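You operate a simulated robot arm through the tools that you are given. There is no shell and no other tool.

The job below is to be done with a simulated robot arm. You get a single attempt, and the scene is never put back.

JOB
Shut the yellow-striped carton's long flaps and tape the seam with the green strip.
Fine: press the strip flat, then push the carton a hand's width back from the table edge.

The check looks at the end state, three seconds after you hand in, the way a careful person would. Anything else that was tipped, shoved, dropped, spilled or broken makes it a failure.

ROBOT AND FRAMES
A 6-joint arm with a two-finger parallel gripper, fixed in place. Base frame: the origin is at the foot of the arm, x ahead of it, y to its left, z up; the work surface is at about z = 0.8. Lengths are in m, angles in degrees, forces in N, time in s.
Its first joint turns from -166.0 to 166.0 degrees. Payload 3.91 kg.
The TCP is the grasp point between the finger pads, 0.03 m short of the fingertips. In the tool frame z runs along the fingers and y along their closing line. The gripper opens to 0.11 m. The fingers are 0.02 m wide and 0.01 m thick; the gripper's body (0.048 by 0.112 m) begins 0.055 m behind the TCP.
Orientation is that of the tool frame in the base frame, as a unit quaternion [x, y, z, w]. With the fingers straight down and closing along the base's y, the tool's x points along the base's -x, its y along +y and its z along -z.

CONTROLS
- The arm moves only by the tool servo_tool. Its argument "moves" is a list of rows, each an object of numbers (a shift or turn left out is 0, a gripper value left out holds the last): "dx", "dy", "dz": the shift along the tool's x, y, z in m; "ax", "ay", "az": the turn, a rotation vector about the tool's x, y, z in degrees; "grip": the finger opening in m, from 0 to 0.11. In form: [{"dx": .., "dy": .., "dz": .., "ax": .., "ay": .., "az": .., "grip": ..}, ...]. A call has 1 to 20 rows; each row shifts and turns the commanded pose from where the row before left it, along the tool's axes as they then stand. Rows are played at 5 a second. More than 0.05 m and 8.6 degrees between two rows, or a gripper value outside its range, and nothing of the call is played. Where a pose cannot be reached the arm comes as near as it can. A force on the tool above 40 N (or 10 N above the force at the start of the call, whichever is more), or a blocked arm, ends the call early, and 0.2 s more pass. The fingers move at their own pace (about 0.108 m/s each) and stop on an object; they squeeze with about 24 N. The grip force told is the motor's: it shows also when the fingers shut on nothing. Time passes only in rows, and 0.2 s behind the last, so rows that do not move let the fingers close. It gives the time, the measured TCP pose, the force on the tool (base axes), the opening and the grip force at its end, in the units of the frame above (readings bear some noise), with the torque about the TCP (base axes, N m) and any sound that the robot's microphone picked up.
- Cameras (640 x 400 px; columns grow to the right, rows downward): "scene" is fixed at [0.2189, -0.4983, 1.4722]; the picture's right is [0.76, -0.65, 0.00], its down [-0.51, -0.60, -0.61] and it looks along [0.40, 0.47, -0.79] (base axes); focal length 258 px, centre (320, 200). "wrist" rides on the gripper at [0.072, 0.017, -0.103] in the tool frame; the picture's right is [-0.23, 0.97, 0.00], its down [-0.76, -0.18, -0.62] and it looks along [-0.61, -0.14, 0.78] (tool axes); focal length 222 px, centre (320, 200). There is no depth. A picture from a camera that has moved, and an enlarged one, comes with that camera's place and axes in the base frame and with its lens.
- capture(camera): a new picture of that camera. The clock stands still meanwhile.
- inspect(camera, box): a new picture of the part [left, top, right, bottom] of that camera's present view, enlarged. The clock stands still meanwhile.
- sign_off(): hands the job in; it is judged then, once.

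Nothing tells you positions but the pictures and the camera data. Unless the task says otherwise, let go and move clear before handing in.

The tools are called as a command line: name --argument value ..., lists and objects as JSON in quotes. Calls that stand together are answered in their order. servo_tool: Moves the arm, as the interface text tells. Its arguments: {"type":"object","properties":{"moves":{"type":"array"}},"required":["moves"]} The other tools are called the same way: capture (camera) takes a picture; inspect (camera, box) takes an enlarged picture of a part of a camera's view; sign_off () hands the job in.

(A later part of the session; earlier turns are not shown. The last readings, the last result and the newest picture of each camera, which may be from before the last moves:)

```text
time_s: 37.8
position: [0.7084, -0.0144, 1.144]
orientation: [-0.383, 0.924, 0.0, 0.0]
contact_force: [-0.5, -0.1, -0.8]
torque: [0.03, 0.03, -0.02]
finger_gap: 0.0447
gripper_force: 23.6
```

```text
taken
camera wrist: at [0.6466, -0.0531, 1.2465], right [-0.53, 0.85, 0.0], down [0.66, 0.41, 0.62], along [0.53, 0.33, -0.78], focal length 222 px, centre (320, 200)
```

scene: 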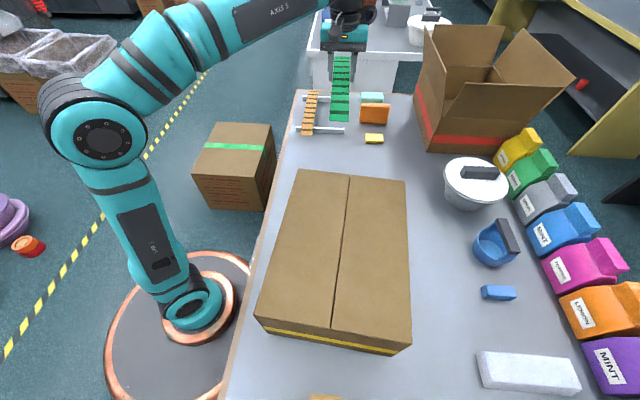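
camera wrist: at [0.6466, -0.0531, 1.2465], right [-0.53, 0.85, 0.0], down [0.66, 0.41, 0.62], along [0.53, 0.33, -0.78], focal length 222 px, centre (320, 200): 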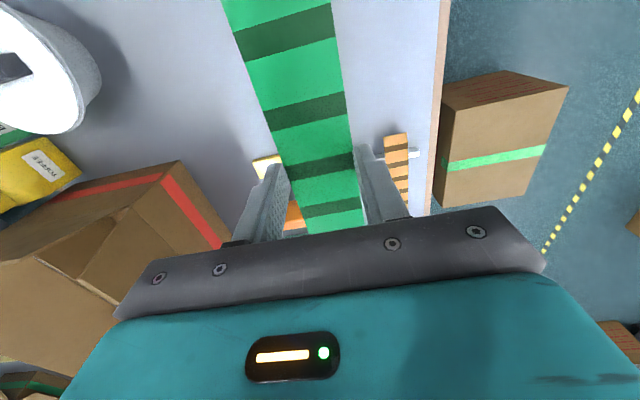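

inspect --camera "scene" --box '[300, 10, 400, 140]'

inspect --camera "wrist" --box '[200, 120, 440, 260]'

```text
3.08 times, centred on (350, 75) of scene
camera zoom: at [0.2189, -0.4983, 1.4722], right [0.76, -0.65, 0.0], down [-0.51, -0.6, -0.61], along [0.4, 0.47, -0.79], focal length 793 px, centre (228, 585)
```

zoom: 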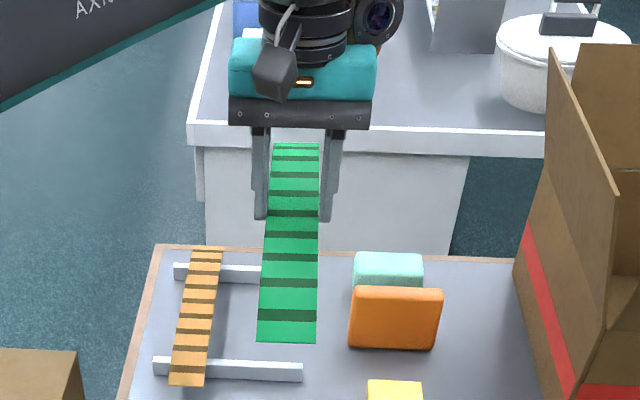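

```text
2.67 times, centred on (320, 190) of wrist
camera zoom: at [0.6466, -0.0531, 1.2465], right [-0.53, 0.85, 0.0], down [0.66, 0.41, 0.62], along [0.53, 0.33, -0.78], focal length 592 px, centre (320, 227)
```

zoom: 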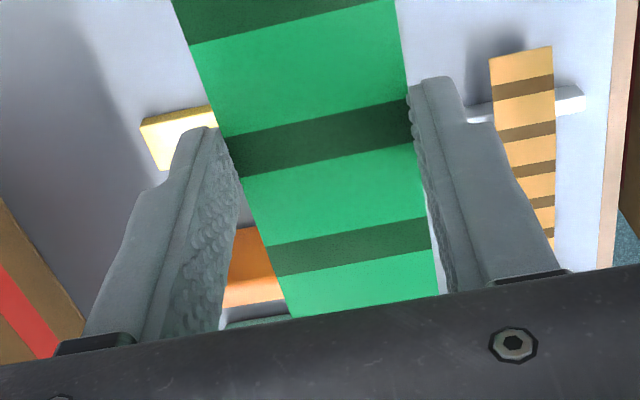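

The strip looks intact in the grip. I'll zoom further to count the bands on each side of the fingers and see whether it is centred.

inspect --camera "scene" --box '[320, 45, 370, 125]'

inspect --camera "scene" --box '[325, 50, 365, 90]'

inspect --camera "scene" --box '[325, 85, 365, 125]'

```text
5.00 times, centred on (345, 85) of scene
camera zoom: at [0.2189, -0.4983, 1.4722], right [0.76, -0.65, 0.0], down [-0.51, -0.6, -0.61], along [0.4, 0.47, -0.79], focal length 1289 px, centre (195, 775)
```

zoom: 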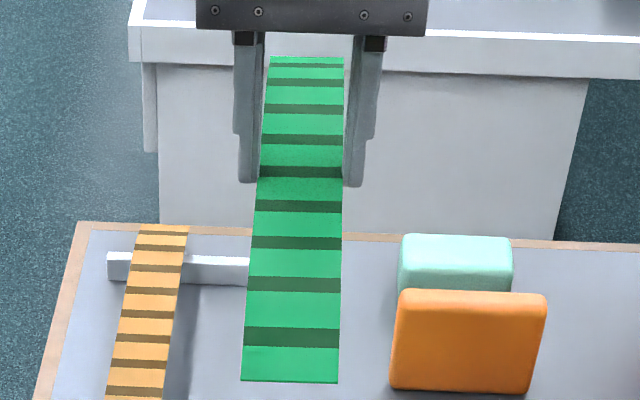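

```text
10.00 times, centred on (345, 70) of scene
camera zoom: at [0.2189, -0.4983, 1.4722], right [0.76, -0.65, 0.0], down [-0.51, -0.6, -0.61], along [0.4, 0.47, -0.79], focal length 2578 px, centre (70, 1500)
```

zoom: 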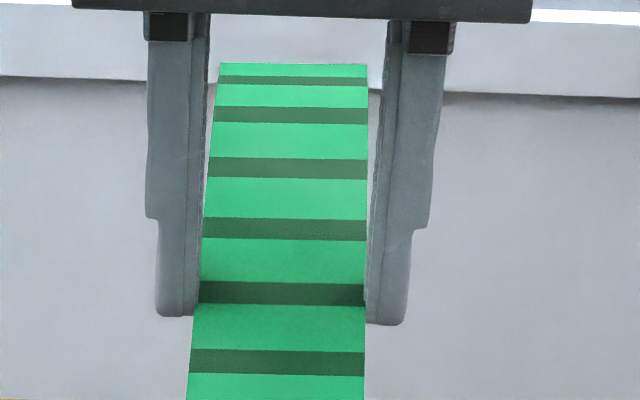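

```text
10.00 times, centred on (345, 105) of scene
camera zoom: at [0.2189, -0.4983, 1.4722], right [0.76, -0.65, 0.0], down [-0.51, -0.6, -0.61], along [0.4, 0.47, -0.79], focal length 2578 px, centre (70, 1150)
```

zoom: 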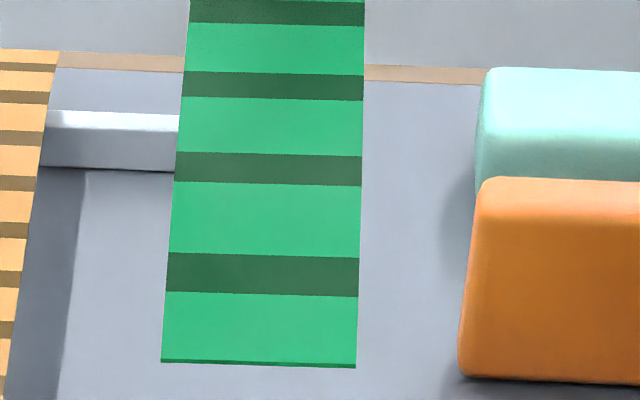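

The gripped band is the 5th of 9, so the strip is centred within about 3 mm, and both ends droop about 1.5 cm. I'll carry it over the seam and turn it to the seam's yaw.

servo_tool --moves '[{"dx": 0.03314, "dy": -0.00196}, {"dx": 0.03314, "dy": -0.00196}, {"dx": 0.03314, "dy": -0.00196}, {"dx": 0.03314, "dy": -0.00196}, {"dx": 0.03314, "dy": -0.00196}, {"dx": 0.03314, "dy": -0.00196}, {"dx": 0.03314, "dy": -0.00196}, {"dx": 0.03314, "dy": -0.00196}, {"dx": 0.03314, "dy": -0.00196}, {"dx": 0.03314, "dy": -0.00196}, {"dx": 0.03314, "dy": -0.00196}, {"dx": 0.03314, "dy": -0.00196}, {"az": 2.55}, {"az": 2.55}, {}, {}]'

capture --camera "scene"

inspect --camera "scene" --box '[240, 130, 480, 370]'

capture --camera "wrist"

```text
time_s: 41.2
position: [0.4446, -0.3105, 1.1434]
orientation: [-0.342, 0.94, 0.0, 0.0]
contact_force: [0.6, 0.1, -0.5]
torque: [0.01, 0.01, -0.01]
finger_gap: 0.0445
gripper_force: 24.2
```

```text
taken
```

scene: 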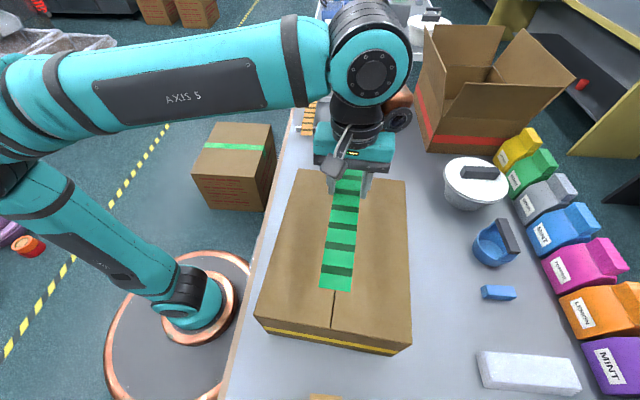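

```text
1.67 times, centred on (360, 250) of scene
camera zoom: at [0.2189, -0.4983, 1.4722], right [0.76, -0.65, 0.0], down [-0.51, -0.6, -0.61], along [0.4, 0.47, -0.79], focal length 430 px, centre (253, 117)
```

zoom: 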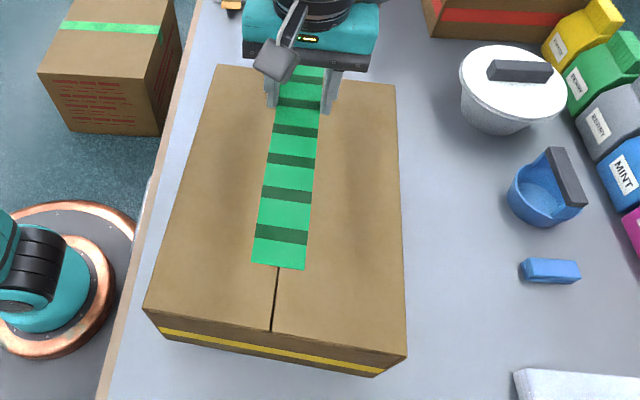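

```text
taken
camera wrist: at [0.379, -0.3433, 1.2467], right [-0.45, 0.89, 0.0], down [0.7, 0.35, 0.62], along [0.56, 0.28, -0.78], focal length 222 px, centre (320, 200)
```

wrist: 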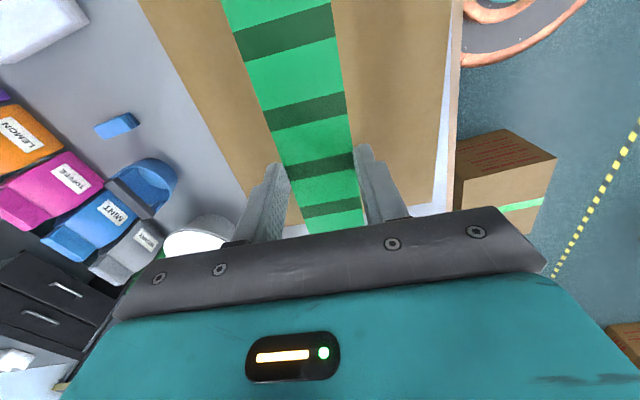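

The strip hangs over the carton within about 1 mm of my seam line at 40° yaw. I'll lower it to a couple of centimetres above the top and check alignment at both ends.

servo_tool --moves '[{"dz": 0.028}, {"dz": 0.028}, {"dz": 0.028}, {"dz": 0.024}, {}, {}]'

inspect --camera "scene" --box '[240, 130, 480, 370]'

capture --camera "wrist"

inspect --camera "scene" --box '[300, 150, 400, 350]'

```text
time_s: 42.6
position: [0.4451, -0.3128, 1.0332]
orientation: [-0.342, 0.94, 0.0, -0.001]
contact_force: [-0.4, -0.2, -0.3]
torque: [-0.03, -0.04, -0.03]
finger_gap: 0.0445
gripper_force: 23.9
```

```text
1.67 times, centred on (360, 250) of scene
camera zoom: at [0.2189, -0.4983, 1.4722], right [0.76, -0.65, 0.0], down [-0.51, -0.6, -0.61], along [0.4, 0.47, -0.79], focal length 430 px, centre (253, 117)
```

zoom: 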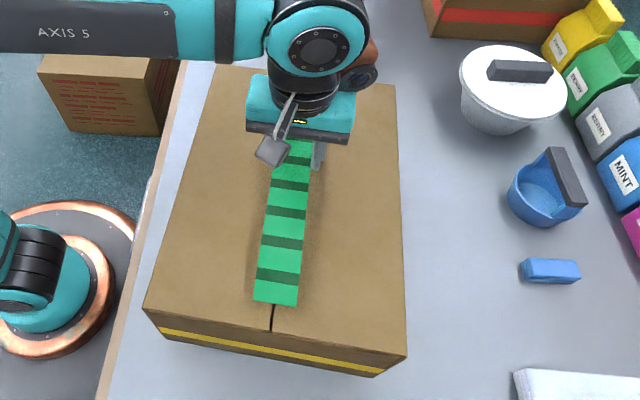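

```text
taken
camera wrist: at [0.3789, -0.3457, 1.1369], right [-0.45, 0.89, 0.0], down [0.7, 0.35, 0.62], along [0.56, 0.28, -0.78], focal length 222 px, centre (320, 200)
```

wrist: 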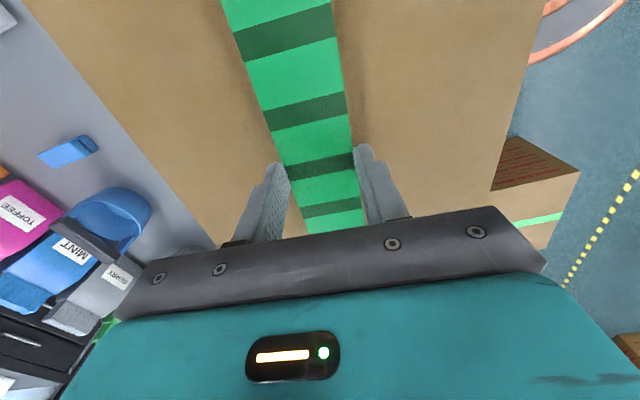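

```text
2.00 times, centred on (350, 250) of scene
camera zoom: at [0.2189, -0.4983, 1.4722], right [0.76, -0.65, 0.0], down [-0.51, -0.6, -0.61], along [0.4, 0.47, -0.79], focal length 516 px, centre (260, 100)
```

zoom: 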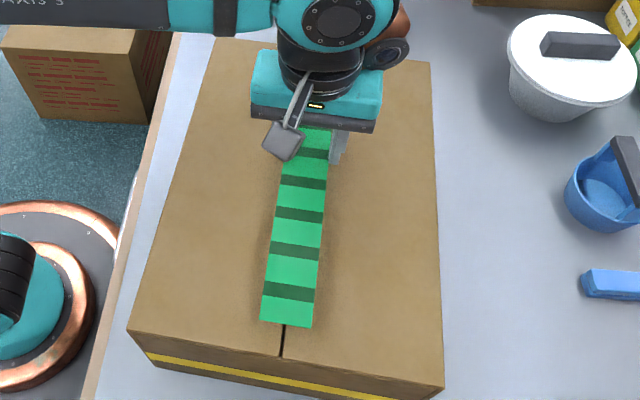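

The near end sits right over the seam with about 2 cm margin to the carton's edge. I'll lower gently until the fingertips just touch the top.

servo_tool --moves '[{"dz": 0.008}, {"dz": 0.007}, {"dz": 0.005}, {"dz": 0.004}, {"dz": 0.002}, {}]'

inspect --camera "scene" --box '[240, 130, 480, 370]'

capture --camera "wrist"

```text
time_s: 44.0
position: [0.4451, -0.3128, 1.01]
orientation: [-0.342, 0.94, 0.0, -0.001]
contact_force: [5.3, -1.7, 16.7]
torque: [-0.07, -0.19, 0.02]
finger_gap: 0.0444
gripper_force: 23.6
```

```text
1.67 times, centred on (360, 250) of scene
camera zoom: at [0.2189, -0.4983, 1.4722], right [0.76, -0.65, 0.0], down [-0.51, -0.6, -0.61], along [0.4, 0.47, -0.79], focal length 430 px, centre (253, 117)
```

zoom: 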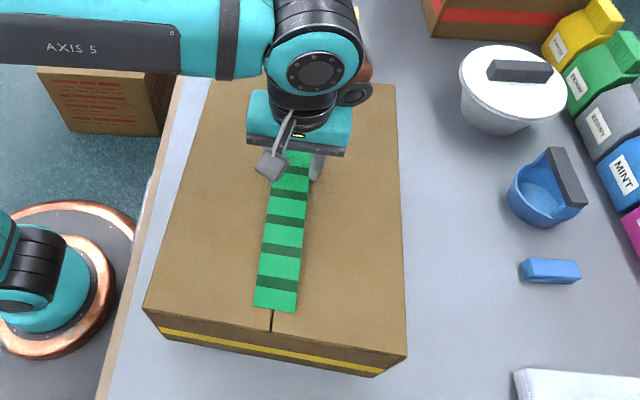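

```text
taken
camera wrist: at [0.3788, -0.3462, 1.1126], right [-0.45, 0.89, 0.0], down [0.7, 0.35, 0.62], along [0.56, 0.28, -0.78], focal length 222 px, centre (320, 200)
```

wrist: 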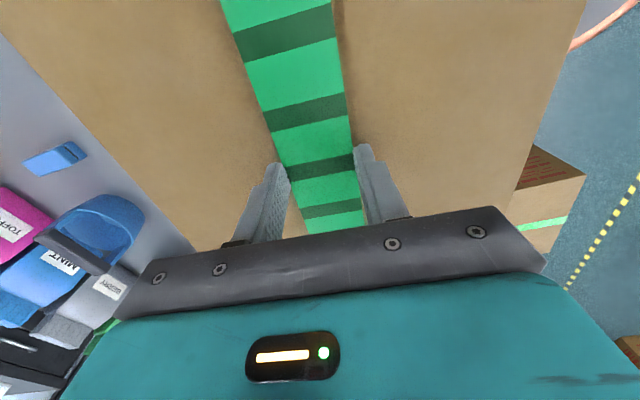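

The strip's ends are on the carton (about 17 N), with the fingertips still ~8 mm above the top. I'll ease down a few more millimetres so the middle comes down too.

servo_tool --moves '[{"dz": 0.0015}, {"dz": 0.0015}, {}]'

```text
time_s: 44.8
position: [0.4448, -0.3123, 1.0063]
orientation: [-0.342, 0.94, 0.0, 0.0]
contact_force: [4.3, -5.7, 18.0]
torque: [-0.17, -0.11, 0.0]
finger_gap: 0.0445
gripper_force: 24.0
```

The force is barely rising, so I'll go down a little more.

servo_tool --moves '[{"dz": 0.0015}, {"dz": 0.001}, {}]'

inspect --camera "scene" --box '[300, 150, 400, 350]'

capture --camera "wrist"

```text
time_s: 45.6
position: [0.444, -0.3122, 1.0044]
orientation: [-0.343, 0.939, 0.0, -0.001]
contact_force: [5.4, -7.6, 27.0]
torque: [-0.26, -0.2, -0.01]
finger_gap: 0.0445
gripper_force: 24.2
```

```text
2.00 times, centred on (350, 250) of scene
camera zoom: at [0.2189, -0.4983, 1.4722], right [0.76, -0.65, 0.0], down [-0.51, -0.6, -0.61], along [0.4, 0.47, -0.79], focal length 516 px, centre (260, 100)
```

zoom: 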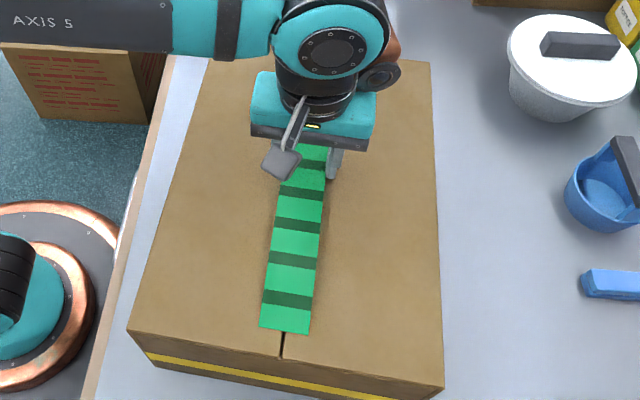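

```text
taken
camera wrist: at [0.3783, -0.3454, 1.107], right [-0.45, 0.89, 0.0], down [0.7, 0.35, 0.62], along [0.56, 0.28, -0.78], focal length 222 px, centre (320, 200)
```

wrist: 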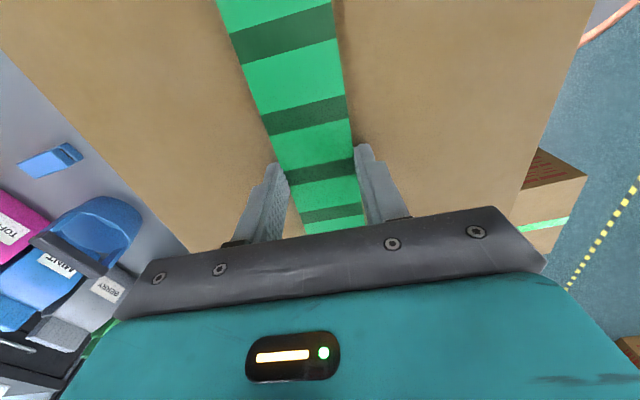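

The strip lies on the seam with its near end within a millimetre or so of the line. I'll open the fingers slowly to release it.

servo_tool --moves '[{"grip": 0.047}, {"grip": 0.05}, {"grip": 0.056}, {"grip": 0.064}, {}, {}]'

inspect --camera "scene" --box '[300, 150, 400, 350]'

capture --camera "wrist"

```text
time_s: 47.0
position: [0.4453, -0.3123, 1.0046]
orientation: [-0.342, 0.94, 0.0, 0.0]
contact_force: [-0.2, -0.1, -0.3]
torque: [-0.03, 0.02, 0.01]
finger_gap: 0.064
gripper_force: 0.1
```

```text
2.00 times, centred on (350, 250) of scene
camera zoom: at [0.2189, -0.4983, 1.4722], right [0.76, -0.65, 0.0], down [-0.51, -0.6, -0.61], along [0.4, 0.47, -0.79], focal length 516 px, centre (260, 100)
```

zoom: 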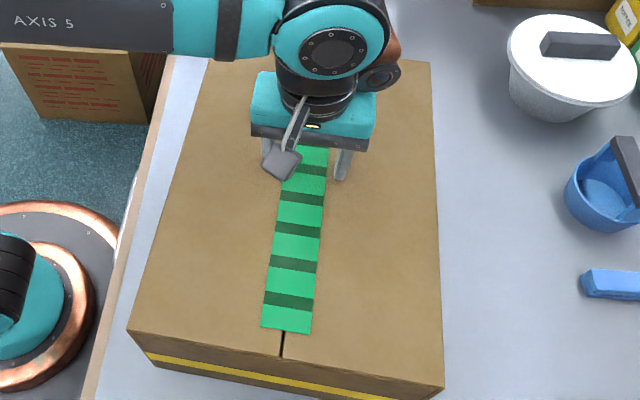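

```text
taken
camera wrist: at [0.3786, -0.3454, 1.1065], right [-0.45, 0.89, 0.0], down [0.7, 0.35, 0.62], along [0.56, 0.28, -0.78], focal length 222 px, centre (320, 200)
```

wrist: 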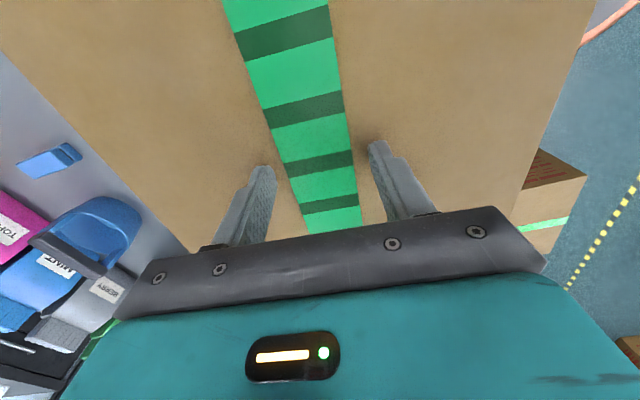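

It's released and lying on the seam with no load. I'll raise the arm straight up to inspect the whole strip.

servo_tool --moves '[{"dz": -0.015, "grip": 0.07}, {"dz": -0.03}, {"dz": -0.04}, {"dz": -0.045}, {"dz": -0.045}, {"dz": -0.045}, {"dz": -0.045}, {"dx": 0.03}, {"dx": 0.04}, {}]'

inspect --camera "scene" --box '[240, 150, 440, 370]'

capture --camera "wrist"

inspect --camera "wrist" --box '[220, 0, 440, 240]'

```text
time_s: 49.2
position: [0.3914, -0.3589, 1.2683]
orientation: [-0.342, 0.94, 0.0, -0.001]
contact_force: [-0.5, 0.3, -0.5]
torque: [0.0, 0.02, -0.01]
finger_gap: 0.0702
gripper_force: 0.0
```

```text
1.82 times, centred on (340, 260) of scene
camera zoom: at [0.2189, -0.4983, 1.4722], right [0.76, -0.65, 0.0], down [-0.51, -0.6, -0.61], along [0.4, 0.47, -0.79], focal length 469 px, centre (284, 91)
```

zoom: 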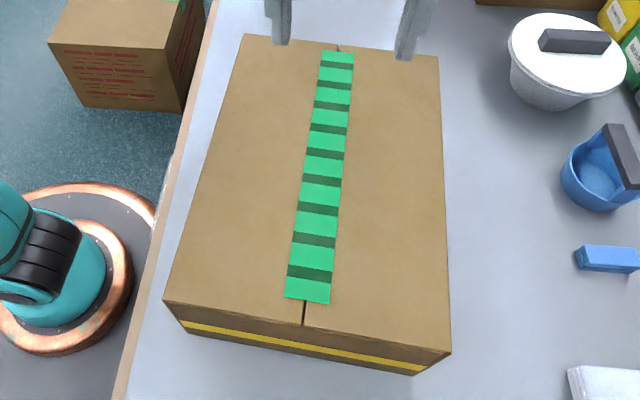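

```text
taken
camera wrist: at [0.3247, -0.3925, 1.3717], right [-0.45, 0.89, 0.0], down [0.7, 0.35, 0.62], along [0.56, 0.28, -0.78], focal length 222 px, centre (320, 200)
```

wrist: 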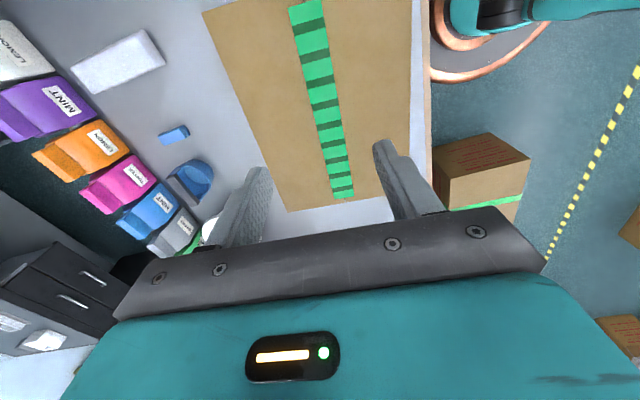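

```text
1.67 times, centred on (330, 120) of wrist
camera zoom: at [0.3247, -0.3925, 1.3717], right [-0.45, 0.89, 0.0], down [0.7, 0.35, 0.62], along [0.56, 0.28, -0.78], focal length 370 px, centre (303, 333)
```

zoom: 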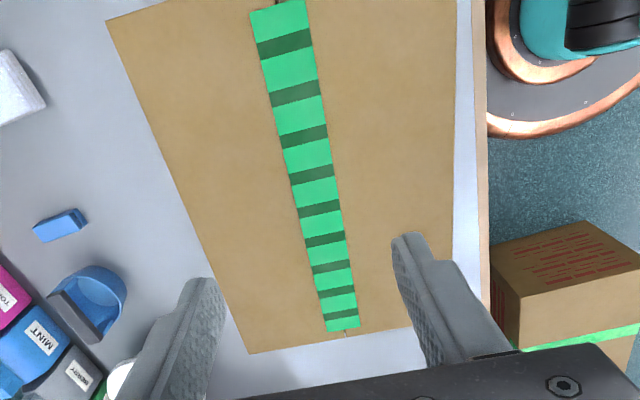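

The strip lies straight along the seam, centred with margins of about 2 cm at each end. Now I'll press it flat: fingers set to a narrow gap so both tips bear on the strip, one on each flap, starting at the middle.

servo_tool --moves '[{"dx": -0.035, "dy": 0.0008, "grip": 0.016}, {"dx": -0.0356, "dy": 0.0009}, {"dz": 0.045}, {"dz": 0.045}, {"dz": 0.045}, {"dz": 0.045}, {"dz": 0.045}, {"dz": 0.02}, {"dz": 0.01}, {}]'

capture --camera "wrist"

```text
time_s: 51.4
position: [0.4434, -0.3125, 1.0138]
orientation: [-0.342, 0.94, -0.001, -0.001]
contact_force: [-0.3, 0.0, 0.1]
torque: [-0.01, 0.0, -0.02]
finger_gap: 0.016
gripper_force: 0.0
```

```text
taken
camera wrist: at [0.3781, -0.3451, 1.1171], right [-0.45, 0.89, 0.0], down [0.7, 0.35, 0.62], along [0.56, 0.28, -0.78], focal length 222 px, centre (320, 200)
```

wrist: 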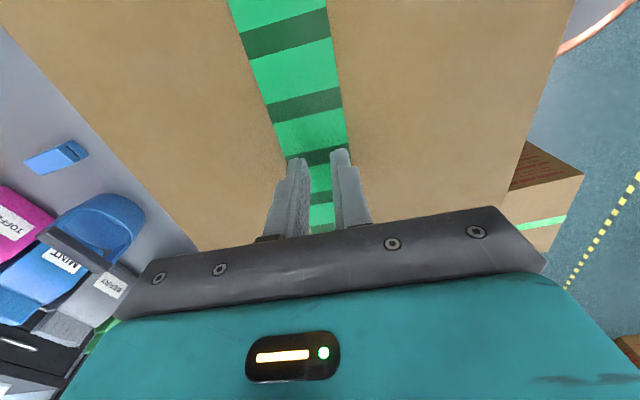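

The tips are a few millimetres above the middle of the strip. I'll press down in small steps until I get a firm but safe force.

servo_tool --moves '[{"dz": 0.003}, {"dz": 0.003}, {"dz": 0.0015}, {"dz": 0.001}, {}]'

```text
time_s: 52.6
position: [0.4445, -0.311, 1.0049]
orientation: [-0.342, 0.94, 0.0, 0.0]
contact_force: [-0.7, 0.1, 3.4]
torque: [0.01, -0.02, -0.03]
finger_gap: 0.016
gripper_force: 0.2
```

servo_tool --moves '[{"dz": 0.001}, {"dz": 0.001}, {}]'

```text
time_s: 53.4
position: [0.445, -0.3106, 1.0033]
orientation: [-0.343, 0.939, -0.001, -0.001]
contact_force: [5.3, -2.3, 23.1]
torque: [-0.07, -0.16, 0.02]
finger_gap: 0.0161
gripper_force: 0.1
```

23 N at the middle. I'll step along the strip, lifting between presses so nothing drags, first toward the far end.

servo_tool --moves '[{"dz": -0.008}, {"dx": -0.033}, {"dz": 0.005}, {"dz": 0.003}, {}]'

servo_tool --moves '[{"dz": -0.008}, {"dx": -0.033}, {"dz": 0.005}, {"dz": 0.003}, {}]'

servo_tool --moves '[{"dz": -0.008}, {"dx": -0.033}, {"dz": 0.005}, {"dz": 0.003}, {}]'

```text
time_s: 54.6
position: [0.4695, -0.2909, 1.0036]
orientation: [-0.342, 0.94, -0.001, -0.002]
contact_force: [-1.6, 0.4, 22.7]
torque: [-0.01, 0.07, -0.05]
finger_gap: 0.0159
gripper_force: 0.0
```

```text
time_s: 55.8
position: [0.4946, -0.2683, 1.0041]
orientation: [-0.342, 0.94, -0.001, 0.0]
contact_force: [1.9, -1.6, 23.7]
torque: [-0.05, -0.1, -0.01]
finger_gap: 0.016
gripper_force: 0.0
```

```text
time_s: 57.0
position: [0.5216, -0.2468, 1.0036]
orientation: [-0.343, 0.94, -0.001, 0.0]
contact_force: [5.6, -2.3, 25.6]
torque: [-0.05, -0.17, 0.14]
finger_gap: 0.0158
gripper_force: 0.0
```

Presses are consistent at 23–26 N. I'll finish the far end.

servo_tool --moves '[{"dz": -0.008}, {"dx": -0.031}, {"dz": 0.005}, {"dz": 0.003}, {}]'

servo_tool --moves '[{"dz": -0.008}, {"dx": -0.025}, {"dz": 0.005}, {"dz": 0.003}, {}]'

capture --camera "wrist"

inspect --camera "scene" --box '[240, 130, 480, 370]'

```text
time_s: 58.2
position: [0.5445, -0.2251, 1.0042]
orientation: [-0.342, 0.94, -0.001, 0.0]
contact_force: [3.4, 0.1, 16.7]
torque: [-0.02, -0.13, 0.05]
finger_gap: 0.0161
gripper_force: 0.0
```

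```text
time_s: 59.4
position: [0.5628, -0.209, 1.0039]
orientation: [-0.341, 0.94, -0.001, 0.001]
contact_force: [1.0, 2.3, 20.8]
torque: [0.02, 0.01, -0.08]
finger_gap: 0.0161
gripper_force: 0.0
```

```text
taken
camera wrist: at [0.4955, -0.2423, 1.1071], right [-0.45, 0.89, 0.0], down [0.7, 0.35, 0.62], along [0.56, 0.28, -0.78], focal length 222 px, centre (320, 200)
```

wrist: 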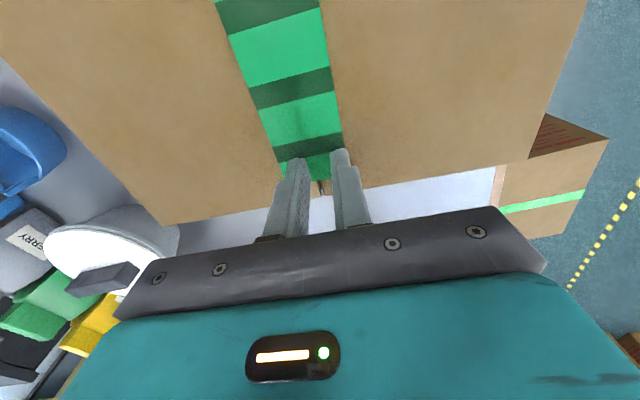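

```text
1.67 times, centred on (360, 250) of scene
camera zoom: at [0.2189, -0.4983, 1.4722], right [0.76, -0.65, 0.0], down [-0.51, -0.6, -0.61], along [0.4, 0.47, -0.79], focal length 430 px, centre (253, 117)
```

zoom: 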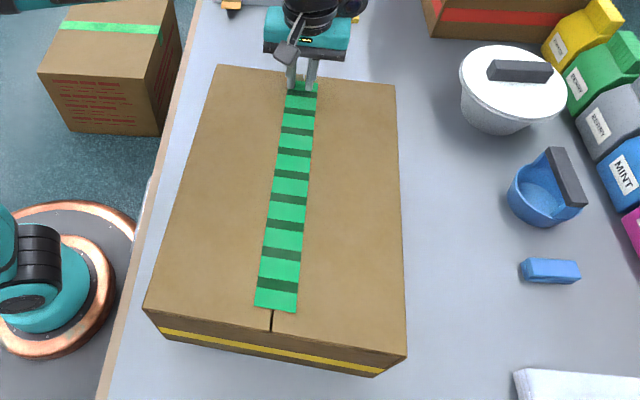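

The far half is pressed. Now I'll lift over to the near half and press it the same way.

servo_tool --moves '[{"dz": -0.01}, {"dz": -0.02}, {"dx": 0.0376}, {"dx": 0.0376}, {"dx": 0.0376}, {"dx": 0.0376}, {"dx": 0.0376}, {"dz": 0.02}, {"dz": 0.005}, {"dz": 0.003}, {"dz": 0.001}, {}]'

servo_tool --moves '[{"dz": -0.008}, {"dx": 0.033}, {"dz": 0.005}, {"dz": 0.003}, {}]'

servo_tool --moves '[{"dz": -0.008}, {"dx": 0.033}, {"dz": 0.005}, {"dz": 0.003}, {}]'

```text
time_s: 62.0
position: [0.4181, -0.3323, 1.0067]
orientation: [-0.342, 0.94, 0.0, -0.001]
contact_force: [-0.8, 2.4, 6.2]
torque: [0.06, -0.04, 0.03]
finger_gap: 0.0159
gripper_force: 0.0
```

```text
time_s: 63.2
position: [0.3941, -0.3544, 1.0045]
orientation: [-0.342, 0.94, 0.0, -0.001]
contact_force: [-0.8, 0.4, 2.5]
torque: [-0.01, 0.05, 0.02]
finger_gap: 0.0156
gripper_force: 0.0
```

```text
time_s: 64.4
position: [0.3709, -0.3755, 1.0064]
orientation: [-0.342, 0.94, 0.0, -0.001]
contact_force: [0.4, 0.5, 0.4]
torque: [-0.01, 0.01, -0.02]
finger_gap: 0.0159
gripper_force: 0.1
```

I came back about 1–2 mm higher, so these presses were light. I'll press further down here and then redo the lighter spots.

servo_tool --moves '[{"dz": 0.001}, {"dz": 0.001}, {}]'

```text
time_s: 65.2
position: [0.3703, -0.3753, 1.0043]
orientation: [-0.342, 0.94, -0.001, 0.0]
contact_force: [6.1, -0.5, 25.9]
torque: [-0.01, -0.19, -0.01]
finger_gap: 0.016
gripper_force: 0.1
```

servo_tool --moves '[{"dz": -0.008}, {"dx": 0.031}, {"dz": 0.005}, {"dz": 0.003}, {}]'

servo_tool --moves '[{"dz": -0.008}, {"dx": 0.025}, {"dz": 0.005}, {"dz": 0.003}, {}]'

capture --camera "wrist"

inspect --camera "scene" --box '[240, 130, 480, 370]'

```text
time_s: 66.4
position: [0.344, -0.3924, 1.0038]
orientation: [-0.342, 0.94, -0.001, -0.001]
contact_force: [3.0, -0.8, 24.4]
torque: [-0.02, -0.09, -0.01]
finger_gap: 0.016
gripper_force: 0.1
```

```text
time_s: 67.6
position: [0.3249, -0.4097, 1.0043]
orientation: [-0.342, 0.94, -0.001, -0.001]
contact_force: [3.9, -3.3, 24.0]
torque: [-0.07, -0.14, -0.09]
finger_gap: 0.0159
gripper_force: 0.0
```

```text
taken
camera wrist: at [0.2587, -0.4426, 1.107], right [-0.45, 0.89, 0.0], down [0.7, 0.35, 0.62], along [0.56, 0.28, -0.78], focal length 222 px, centre (320, 200)
```

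wrist: 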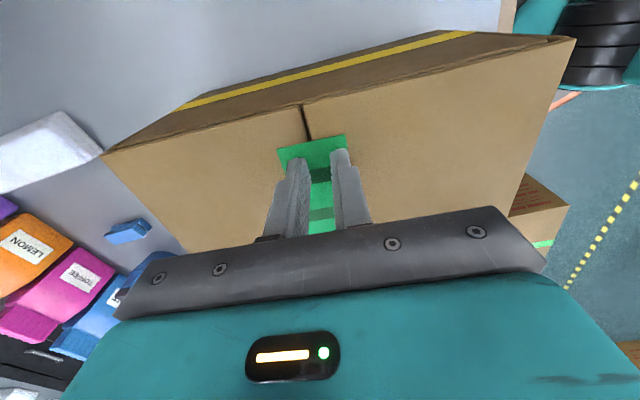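

```text
1.67 times, centred on (360, 250) of scene
camera zoom: at [0.2189, -0.4983, 1.4722], right [0.76, -0.65, 0.0], down [-0.51, -0.6, -0.61], along [0.4, 0.47, -0.79], focal length 430 px, centre (253, 117)
```

zoom: 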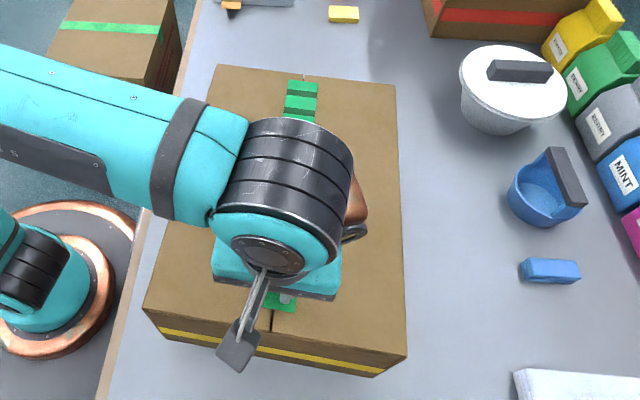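

The strip runs about 1.7 cm past the fingers at this end, so I'll press once more closer to the tip and then redo the two lighter spots on the way back.

servo_tool --moves '[{"dz": -0.008}, {"dx": 0.008}, {"dz": 0.005}, {"dz": 0.003}, {}]'

servo_tool --moves '[{"dz": -0.01}, {"dx": -0.049}, {"dx": -0.048}, {"dz": 0.007}, {"dz": 0.003}, {}]'

servo_tool --moves '[{"dz": -0.008}, {"dx": -0.033}, {"dz": 0.005}, {"dz": 0.003}, {}]'

```text
time_s: 68.8
position: [0.3196, -0.4145, 1.0027]
orientation: [-0.341, 0.94, -0.001, -0.001]
contact_force: [2.2, -5.5, 28.1]
torque: [-0.18, -0.15, -0.15]
finger_gap: 0.0157
gripper_force: 0.1
```

```text
time_s: 70.2
position: [0.3918, -0.3539, 1.0042]
orientation: [-0.341, 0.94, -0.002, -0.001]
contact_force: [-5.5, -4.4, 37.0]
torque: [-0.12, 0.19, -0.14]
finger_gap: 0.0159
gripper_force: 0.0
```

```text
time_s: 71.4
position: [0.4198, -0.3314, 1.0044]
orientation: [-0.342, 0.94, -0.001, -0.001]
contact_force: [7.8, 1.1, 27.2]
torque: [0.05, -0.25, 0.04]
finger_gap: 0.016
gripper_force: 0.0
```

Every section has been pressed at roughly 17–37 N. I'll lift clear and inspect the tape and carton.

servo_tool --moves '[{"dz": -0.01}, {"dz": -0.03}, {"dz": -0.045}, {"dz": -0.045}, {"dz": -0.045}, {"dz": -0.045}, {"dz": -0.045}, {"dx": 0.03}, {"dx": 0.03}, {}]'

inspect --camera "scene" --box '[240, 150, 440, 370]'

inspect --camera "wrist" --box '[220, 0, 440, 240]'

capture --camera "scene"

```text
time_s: 73.6
position: [0.3737, -0.3683, 1.2675]
orientation: [-0.342, 0.94, 0.0, -0.001]
contact_force: [0.2, -0.8, 0.1]
torque: [0.01, 0.02, 0.02]
finger_gap: 0.016
gripper_force: 0.0
```

```text
1.82 times, centred on (340, 260) of scene
camera zoom: at [0.2189, -0.4983, 1.4722], right [0.76, -0.65, 0.0], down [-0.51, -0.6, -0.61], along [0.4, 0.47, -0.79], focal length 469 px, centre (284, 91)
```

zoom: 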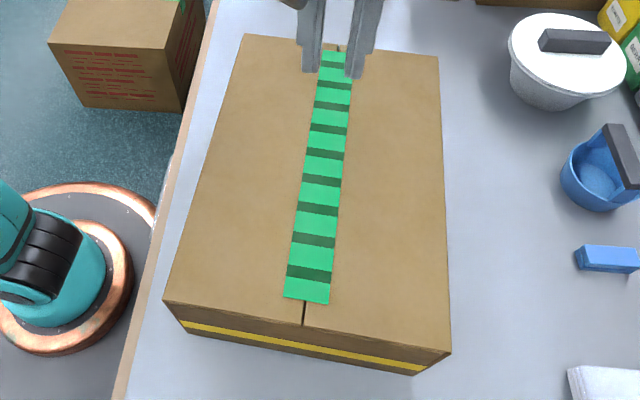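

```text
1.67 times, centred on (330, 120) of wrist
camera zoom: at [0.3071, -0.4018, 1.3706], right [-0.45, 0.89, 0.0], down [0.7, 0.35, 0.62], along [0.56, 0.28, -0.78], focal length 370 px, centre (303, 333)
```

zoom: 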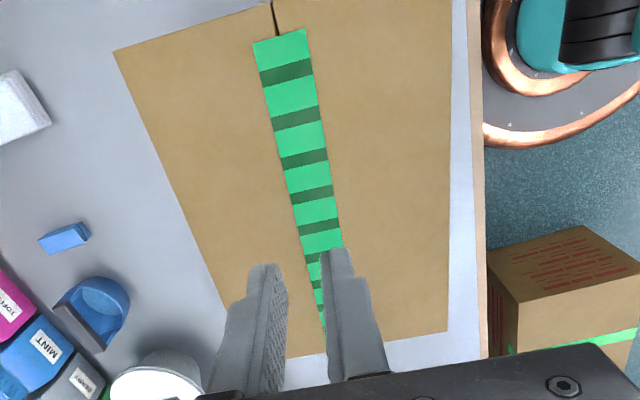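

```text
taken
```

scene: 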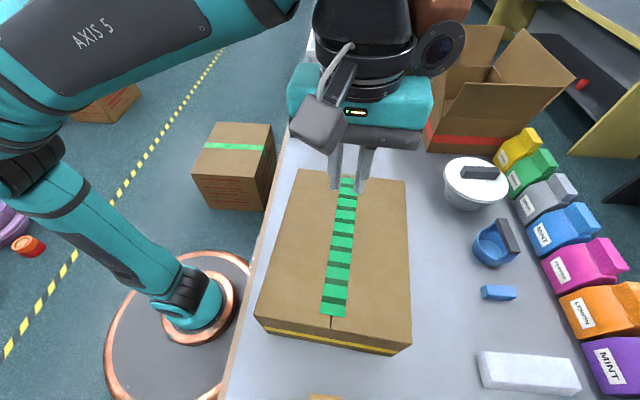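

The tape is flat and straight on the seam. Before pushing, I want to know which table edge is meant and what lies around the carton, so I'll tilt the wrist to look toward the near end of the table.

servo_tool --moves '[{"dz": -0.04}, {"dz": -0.04}, {"ay": 8}, {"ay": 8}, {"ay": 8}, {"ay": 8}, {"ay": 8}, {}]'

capture --camera "wrist"

```text
time_s: 75.4
position: [0.3754, -0.3686, 1.3084]
orientation: [-0.32, 0.883, -0.117, -0.323]
contact_force: [-0.4, 0.2, -0.3]
torque: [0.01, 0.02, 0.0]
finger_gap: 0.016
gripper_force: 0.1
out of reach, approached as far as the arm can: row 2
```

```text
taken
camera wrist: at [0.3733, -0.3478, 1.4338], right [-0.49, 0.86, -0.15], down [0.87, 0.5, -0.01], along [0.06, -0.14, -0.99], focal length 222 px, centre (320, 200)
```

wrist: 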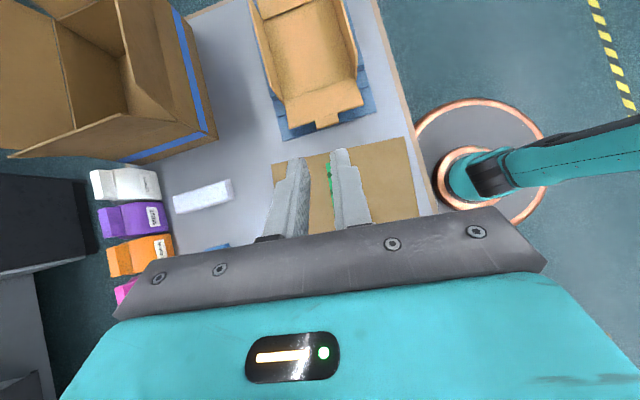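

The near end of the table is farther off: a tray on a blue mat sits beyond the carton there, so the edge meant is the long arm-side one. It is parallel to 45°, with the carton currently 8–11 cm from it. I'll untilt and turn the gripper 90° so both fingers can push the carton's left wall squarely.

servo_tool --moves '[{"ay": -8}, {"ay": -8}, {"ay": -8}, {"ay": -8}, {"ay": -8}, {"dz": 0.02}, {"az": 8.2}, {"az": 8.2}, {"az": 8.2}, {"az": 8.2}, {"az": 8.2}, {"az": 8.2}, {"az": 8.2}, {"az": 8.2}, {"az": 8.2}, {"az": 8.2}, {"az": 8.0, "grip": 0.11}, {}]'

capture --camera "wrist"

capture --camera "scene"

```text
time_s: 79.2
position: [0.3757, -0.3684, 1.2886]
orientation: [0.423, 0.906, -0.001, 0.0]
contact_force: [0.6, -0.1, -0.6]
torque: [-0.01, 0.03, -0.04]
finger_gap: 0.1102
gripper_force: 0.0
```

```text
taken
camera wrist: at [0.3427, -0.3015, 1.3918], right [0.89, 0.45, 0.0], down [0.35, -0.7, 0.62], along [0.28, -0.56, -0.78], focal length 222 px, centre (320, 200)
```

wrist: 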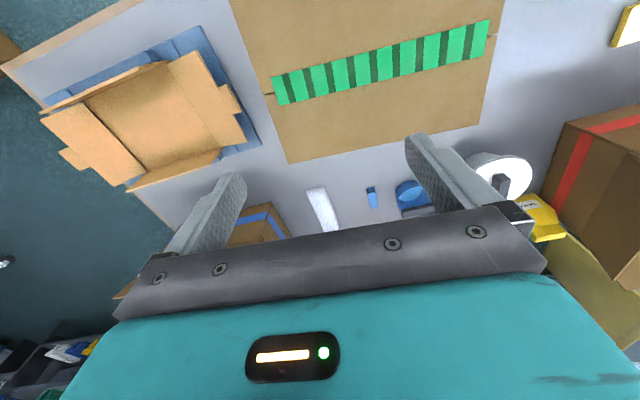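

```text
taken
```

scene: 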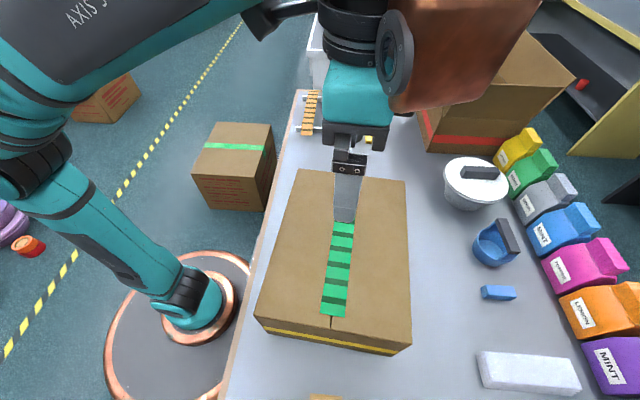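

Now I can see the table's corner and confirm its short end is 0.6 m from the carton, so the push goes away from the long arm-side edge. I'll move over the strip of table left of the carton and go down with the fingers tilted slightly forward.

servo_tool --moves '[{"dx": 0.0362, "dy": 0.0147}, {"dx": 0.0362, "dy": 0.0147}, {"dx": 0.0362, "dy": 0.0147}, {"dx": 0.0362, "dy": 0.0147}, {"dx": 0.0362, "dy": 0.0147}, {"dx": 0.0362, "dy": 0.0147}, {}, {"dz": 0.045}, {"dz": 0.045}, {"dz": 0.045}, {"dz": 0.045}, {}]'

capture --camera "wrist"

capture --camera "scene"

```text
time_s: 81.8
position: [0.3084, -0.1484, 1.0963]
orientation: [0.421, 0.907, -0.001, 0.0]
contact_force: [-0.4, 0.2, 0.0]
torque: [-0.01, 0.03, -0.02]
finger_gap: 0.11
gripper_force: 0.0
out of reach, approached as far as the arm can: row 5, 6
```

```text
taken
camera wrist: at [0.2737, -0.0815, 1.1999], right [0.89, 0.45, 0.0], down [0.35, -0.7, 0.62], along [0.28, -0.56, -0.78], focal length 222 px, centre (320, 200)
```

wrist: 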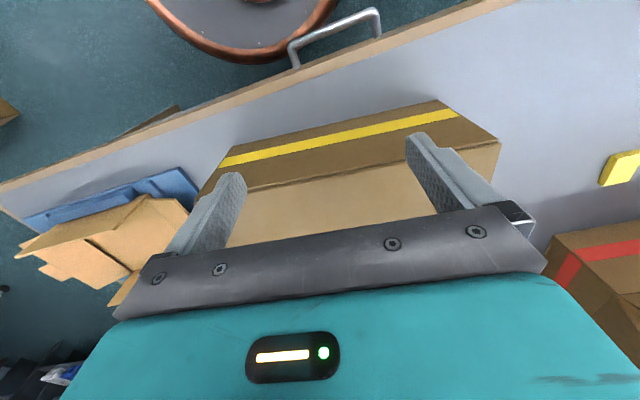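

```text
taken
```

scene: 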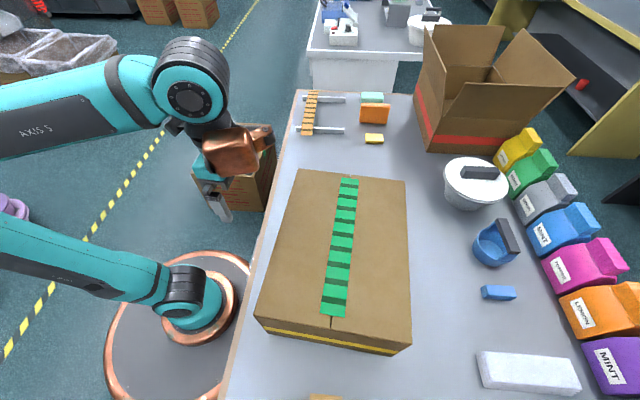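

The left wall measures from 8 cm (near corner) to 11.5 cm (far corner) from the table edge, and I'm 7 cm off the wall and centred on it. I'll lower beside it and tilt the fingertips forward about 17°.

servo_tool --moves '[{"dz": 0.0375}, {"dz": 0.0375}, {"dz": 0.0375}, {"dz": 0.0375}, {"ay": -8.5}, {"ay": -8.5}, {"dz": 0.0239, "dx": 0.0073}, {"dz": 0.0239, "dx": 0.0073}, {}]'

capture --camera "wrist"

capture --camera "scene"

```text
time_s: 83.8
position: [0.3068, -0.1486, 0.8961]
orientation: [0.418, 0.896, -0.064, 0.134]
contact_force: [-0.6, 0.6, 0.7]
torque: [-0.01, 0.02, 0.02]
finger_gap: 0.1101
gripper_force: 0.1
```

```text
taken
camera wrist: at [0.2548, -0.0611, 0.9732], right [0.89, 0.46, 0.07], down [0.22, -0.53, 0.82], along [0.41, -0.71, -0.57], focal length 222 px, centre (320, 200)
```

wrist: 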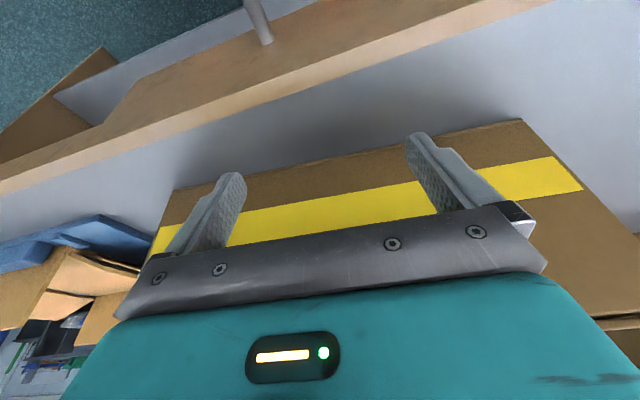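

```text
taken
```

scene: 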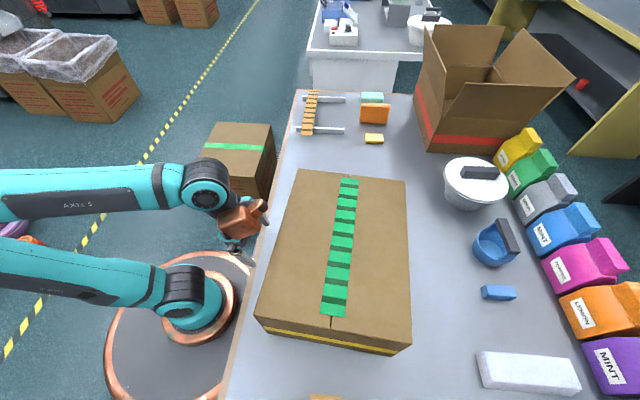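

The fingers are open along the wall at mid-height, clear of everything. I'll approach forward until just before contact.

servo_tool --moves '[{"dz": 0.0035, "dx": -0.01147}, {"dz": 0.0035, "dx": -0.01147}, {"dz": 0.0035, "dx": -0.01147}, {"dz": 0.0035, "dx": -0.01147}, {"dz": 0.0015, "dx": -0.00478}, {}]'

capture --camera "wrist"

```text
time_s: 85.2
position: [0.3402, -0.1885, 0.8976]
orientation: [0.418, 0.896, -0.064, 0.134]
contact_force: [-2.3, 5.3, 13.0]
torque: [-0.46, -0.47, 0.08]
finger_gap: 0.1099
gripper_force: 0.0
```

```text
taken
camera wrist: at [0.2891, -0.1011, 0.9745], right [0.89, 0.46, 0.07], down [0.21, -0.53, 0.82], along [0.41, -0.71, -0.57], focal length 222 px, centre (320, 200)
```

wrist: 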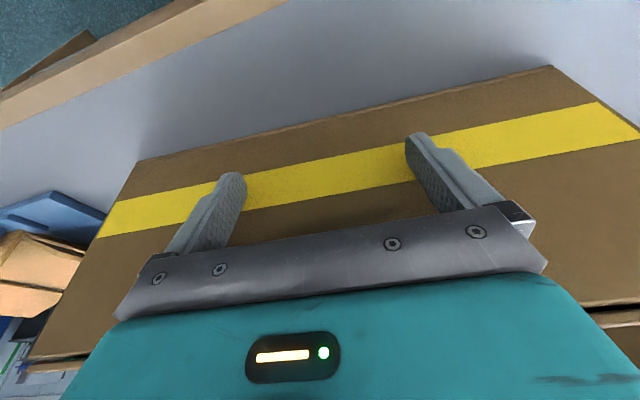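

I already feel about 13 N upward, which is odd for touching a vertical wall. I'll look closely before going on.

inspect --camera "scene" --box '[200, 160, 340, 300]'

inspect --camera "wrist" --box '[100, 100, 640, 340]'

```text
2.86 times, centred on (270, 230) of scene
camera zoom: at [0.2189, -0.4983, 1.4722], right [0.76, -0.65, 0.0], down [-0.51, -0.6, -0.61], along [0.4, 0.47, -0.79], focal length 736 px, centre (463, 114)
```

zoom: 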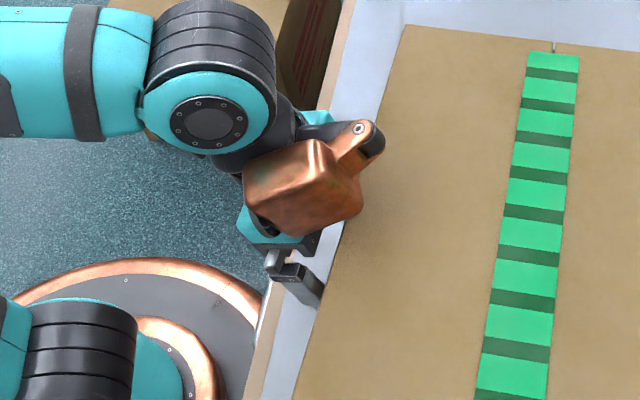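

```text
1.19 times, centred on (370, 220) of wrist
camera zoom: at [0.2891, -0.1011, 0.9745], right [0.89, 0.46, 0.07], down [0.21, -0.53, 0.82], along [0.41, -0.71, -0.57], focal length 263 px, centre (261, 176)
```

zoom: 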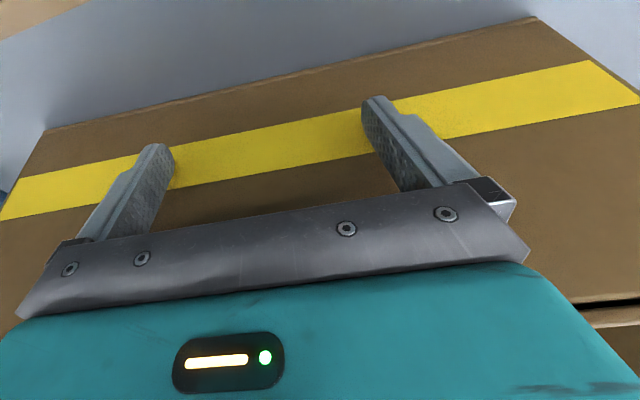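

The copper wrist housing on the forward side of the hand is riding on the carton's top edge when tilted. I'll lift a little, back off, and go vertical with the fingers a bit higher so only the fingers touch the wall.

servo_tool --moves '[{"dz": -0.0057, "dx": -0.00175}, {"dz": -0.0191, "dx": -0.00584}, {"dz": -0.0191, "dx": -0.00584}, {"dz": -0.0088, "dx": 0.0287}, {"dz": -0.0088, "dx": 0.0287}, {"ay": 8.5}, {"ay": 8.5}, {}]'

capture --camera "scene"

inspect --camera "scene" --box '[190, 150, 440, 370]'

capture --camera "wrist"

```text
time_s: 87.0
position: [0.3019, -0.1435, 0.9425]
orientation: [0.423, 0.906, -0.001, -0.001]
contact_force: [0.6, 0.6, -0.6]
torque: [0.01, 0.03, -0.01]
finger_gap: 0.1104
gripper_force: 0.1
```

```text
taken
```

scene: 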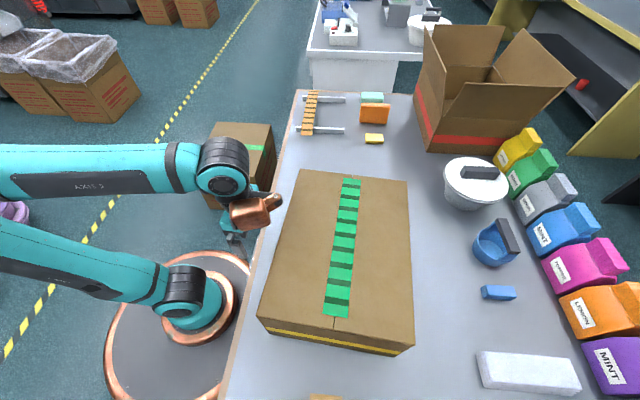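

```text
1.82 times, centred on (315, 260) of scene
camera zoom: at [0.2189, -0.4983, 1.4722], right [0.76, -0.65, 0.0], down [-0.51, -0.6, -0.61], along [0.4, 0.47, -0.79], focal length 469 px, centre (329, 91)
```

zoom: 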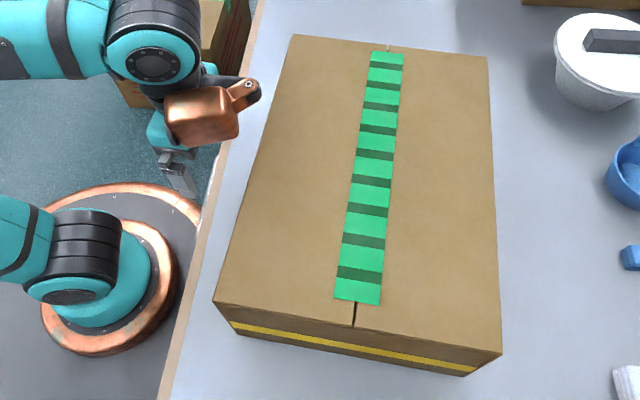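

```text
taken
camera wrist: at [0.2685, -0.0779, 1.0457], right [0.89, 0.45, 0.0], down [0.35, -0.7, 0.62], along [0.28, -0.56, -0.78], focal length 222 px, centre (320, 200)
```

wrist: 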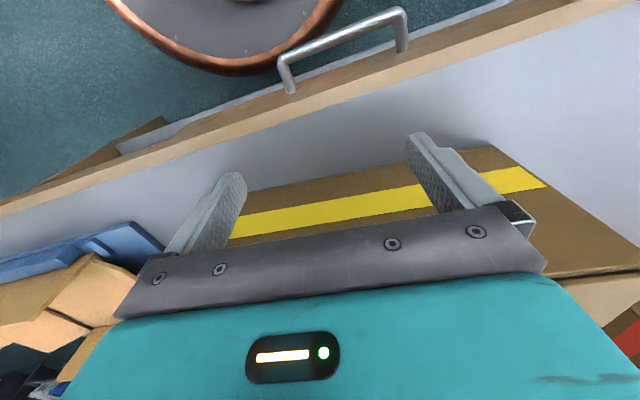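

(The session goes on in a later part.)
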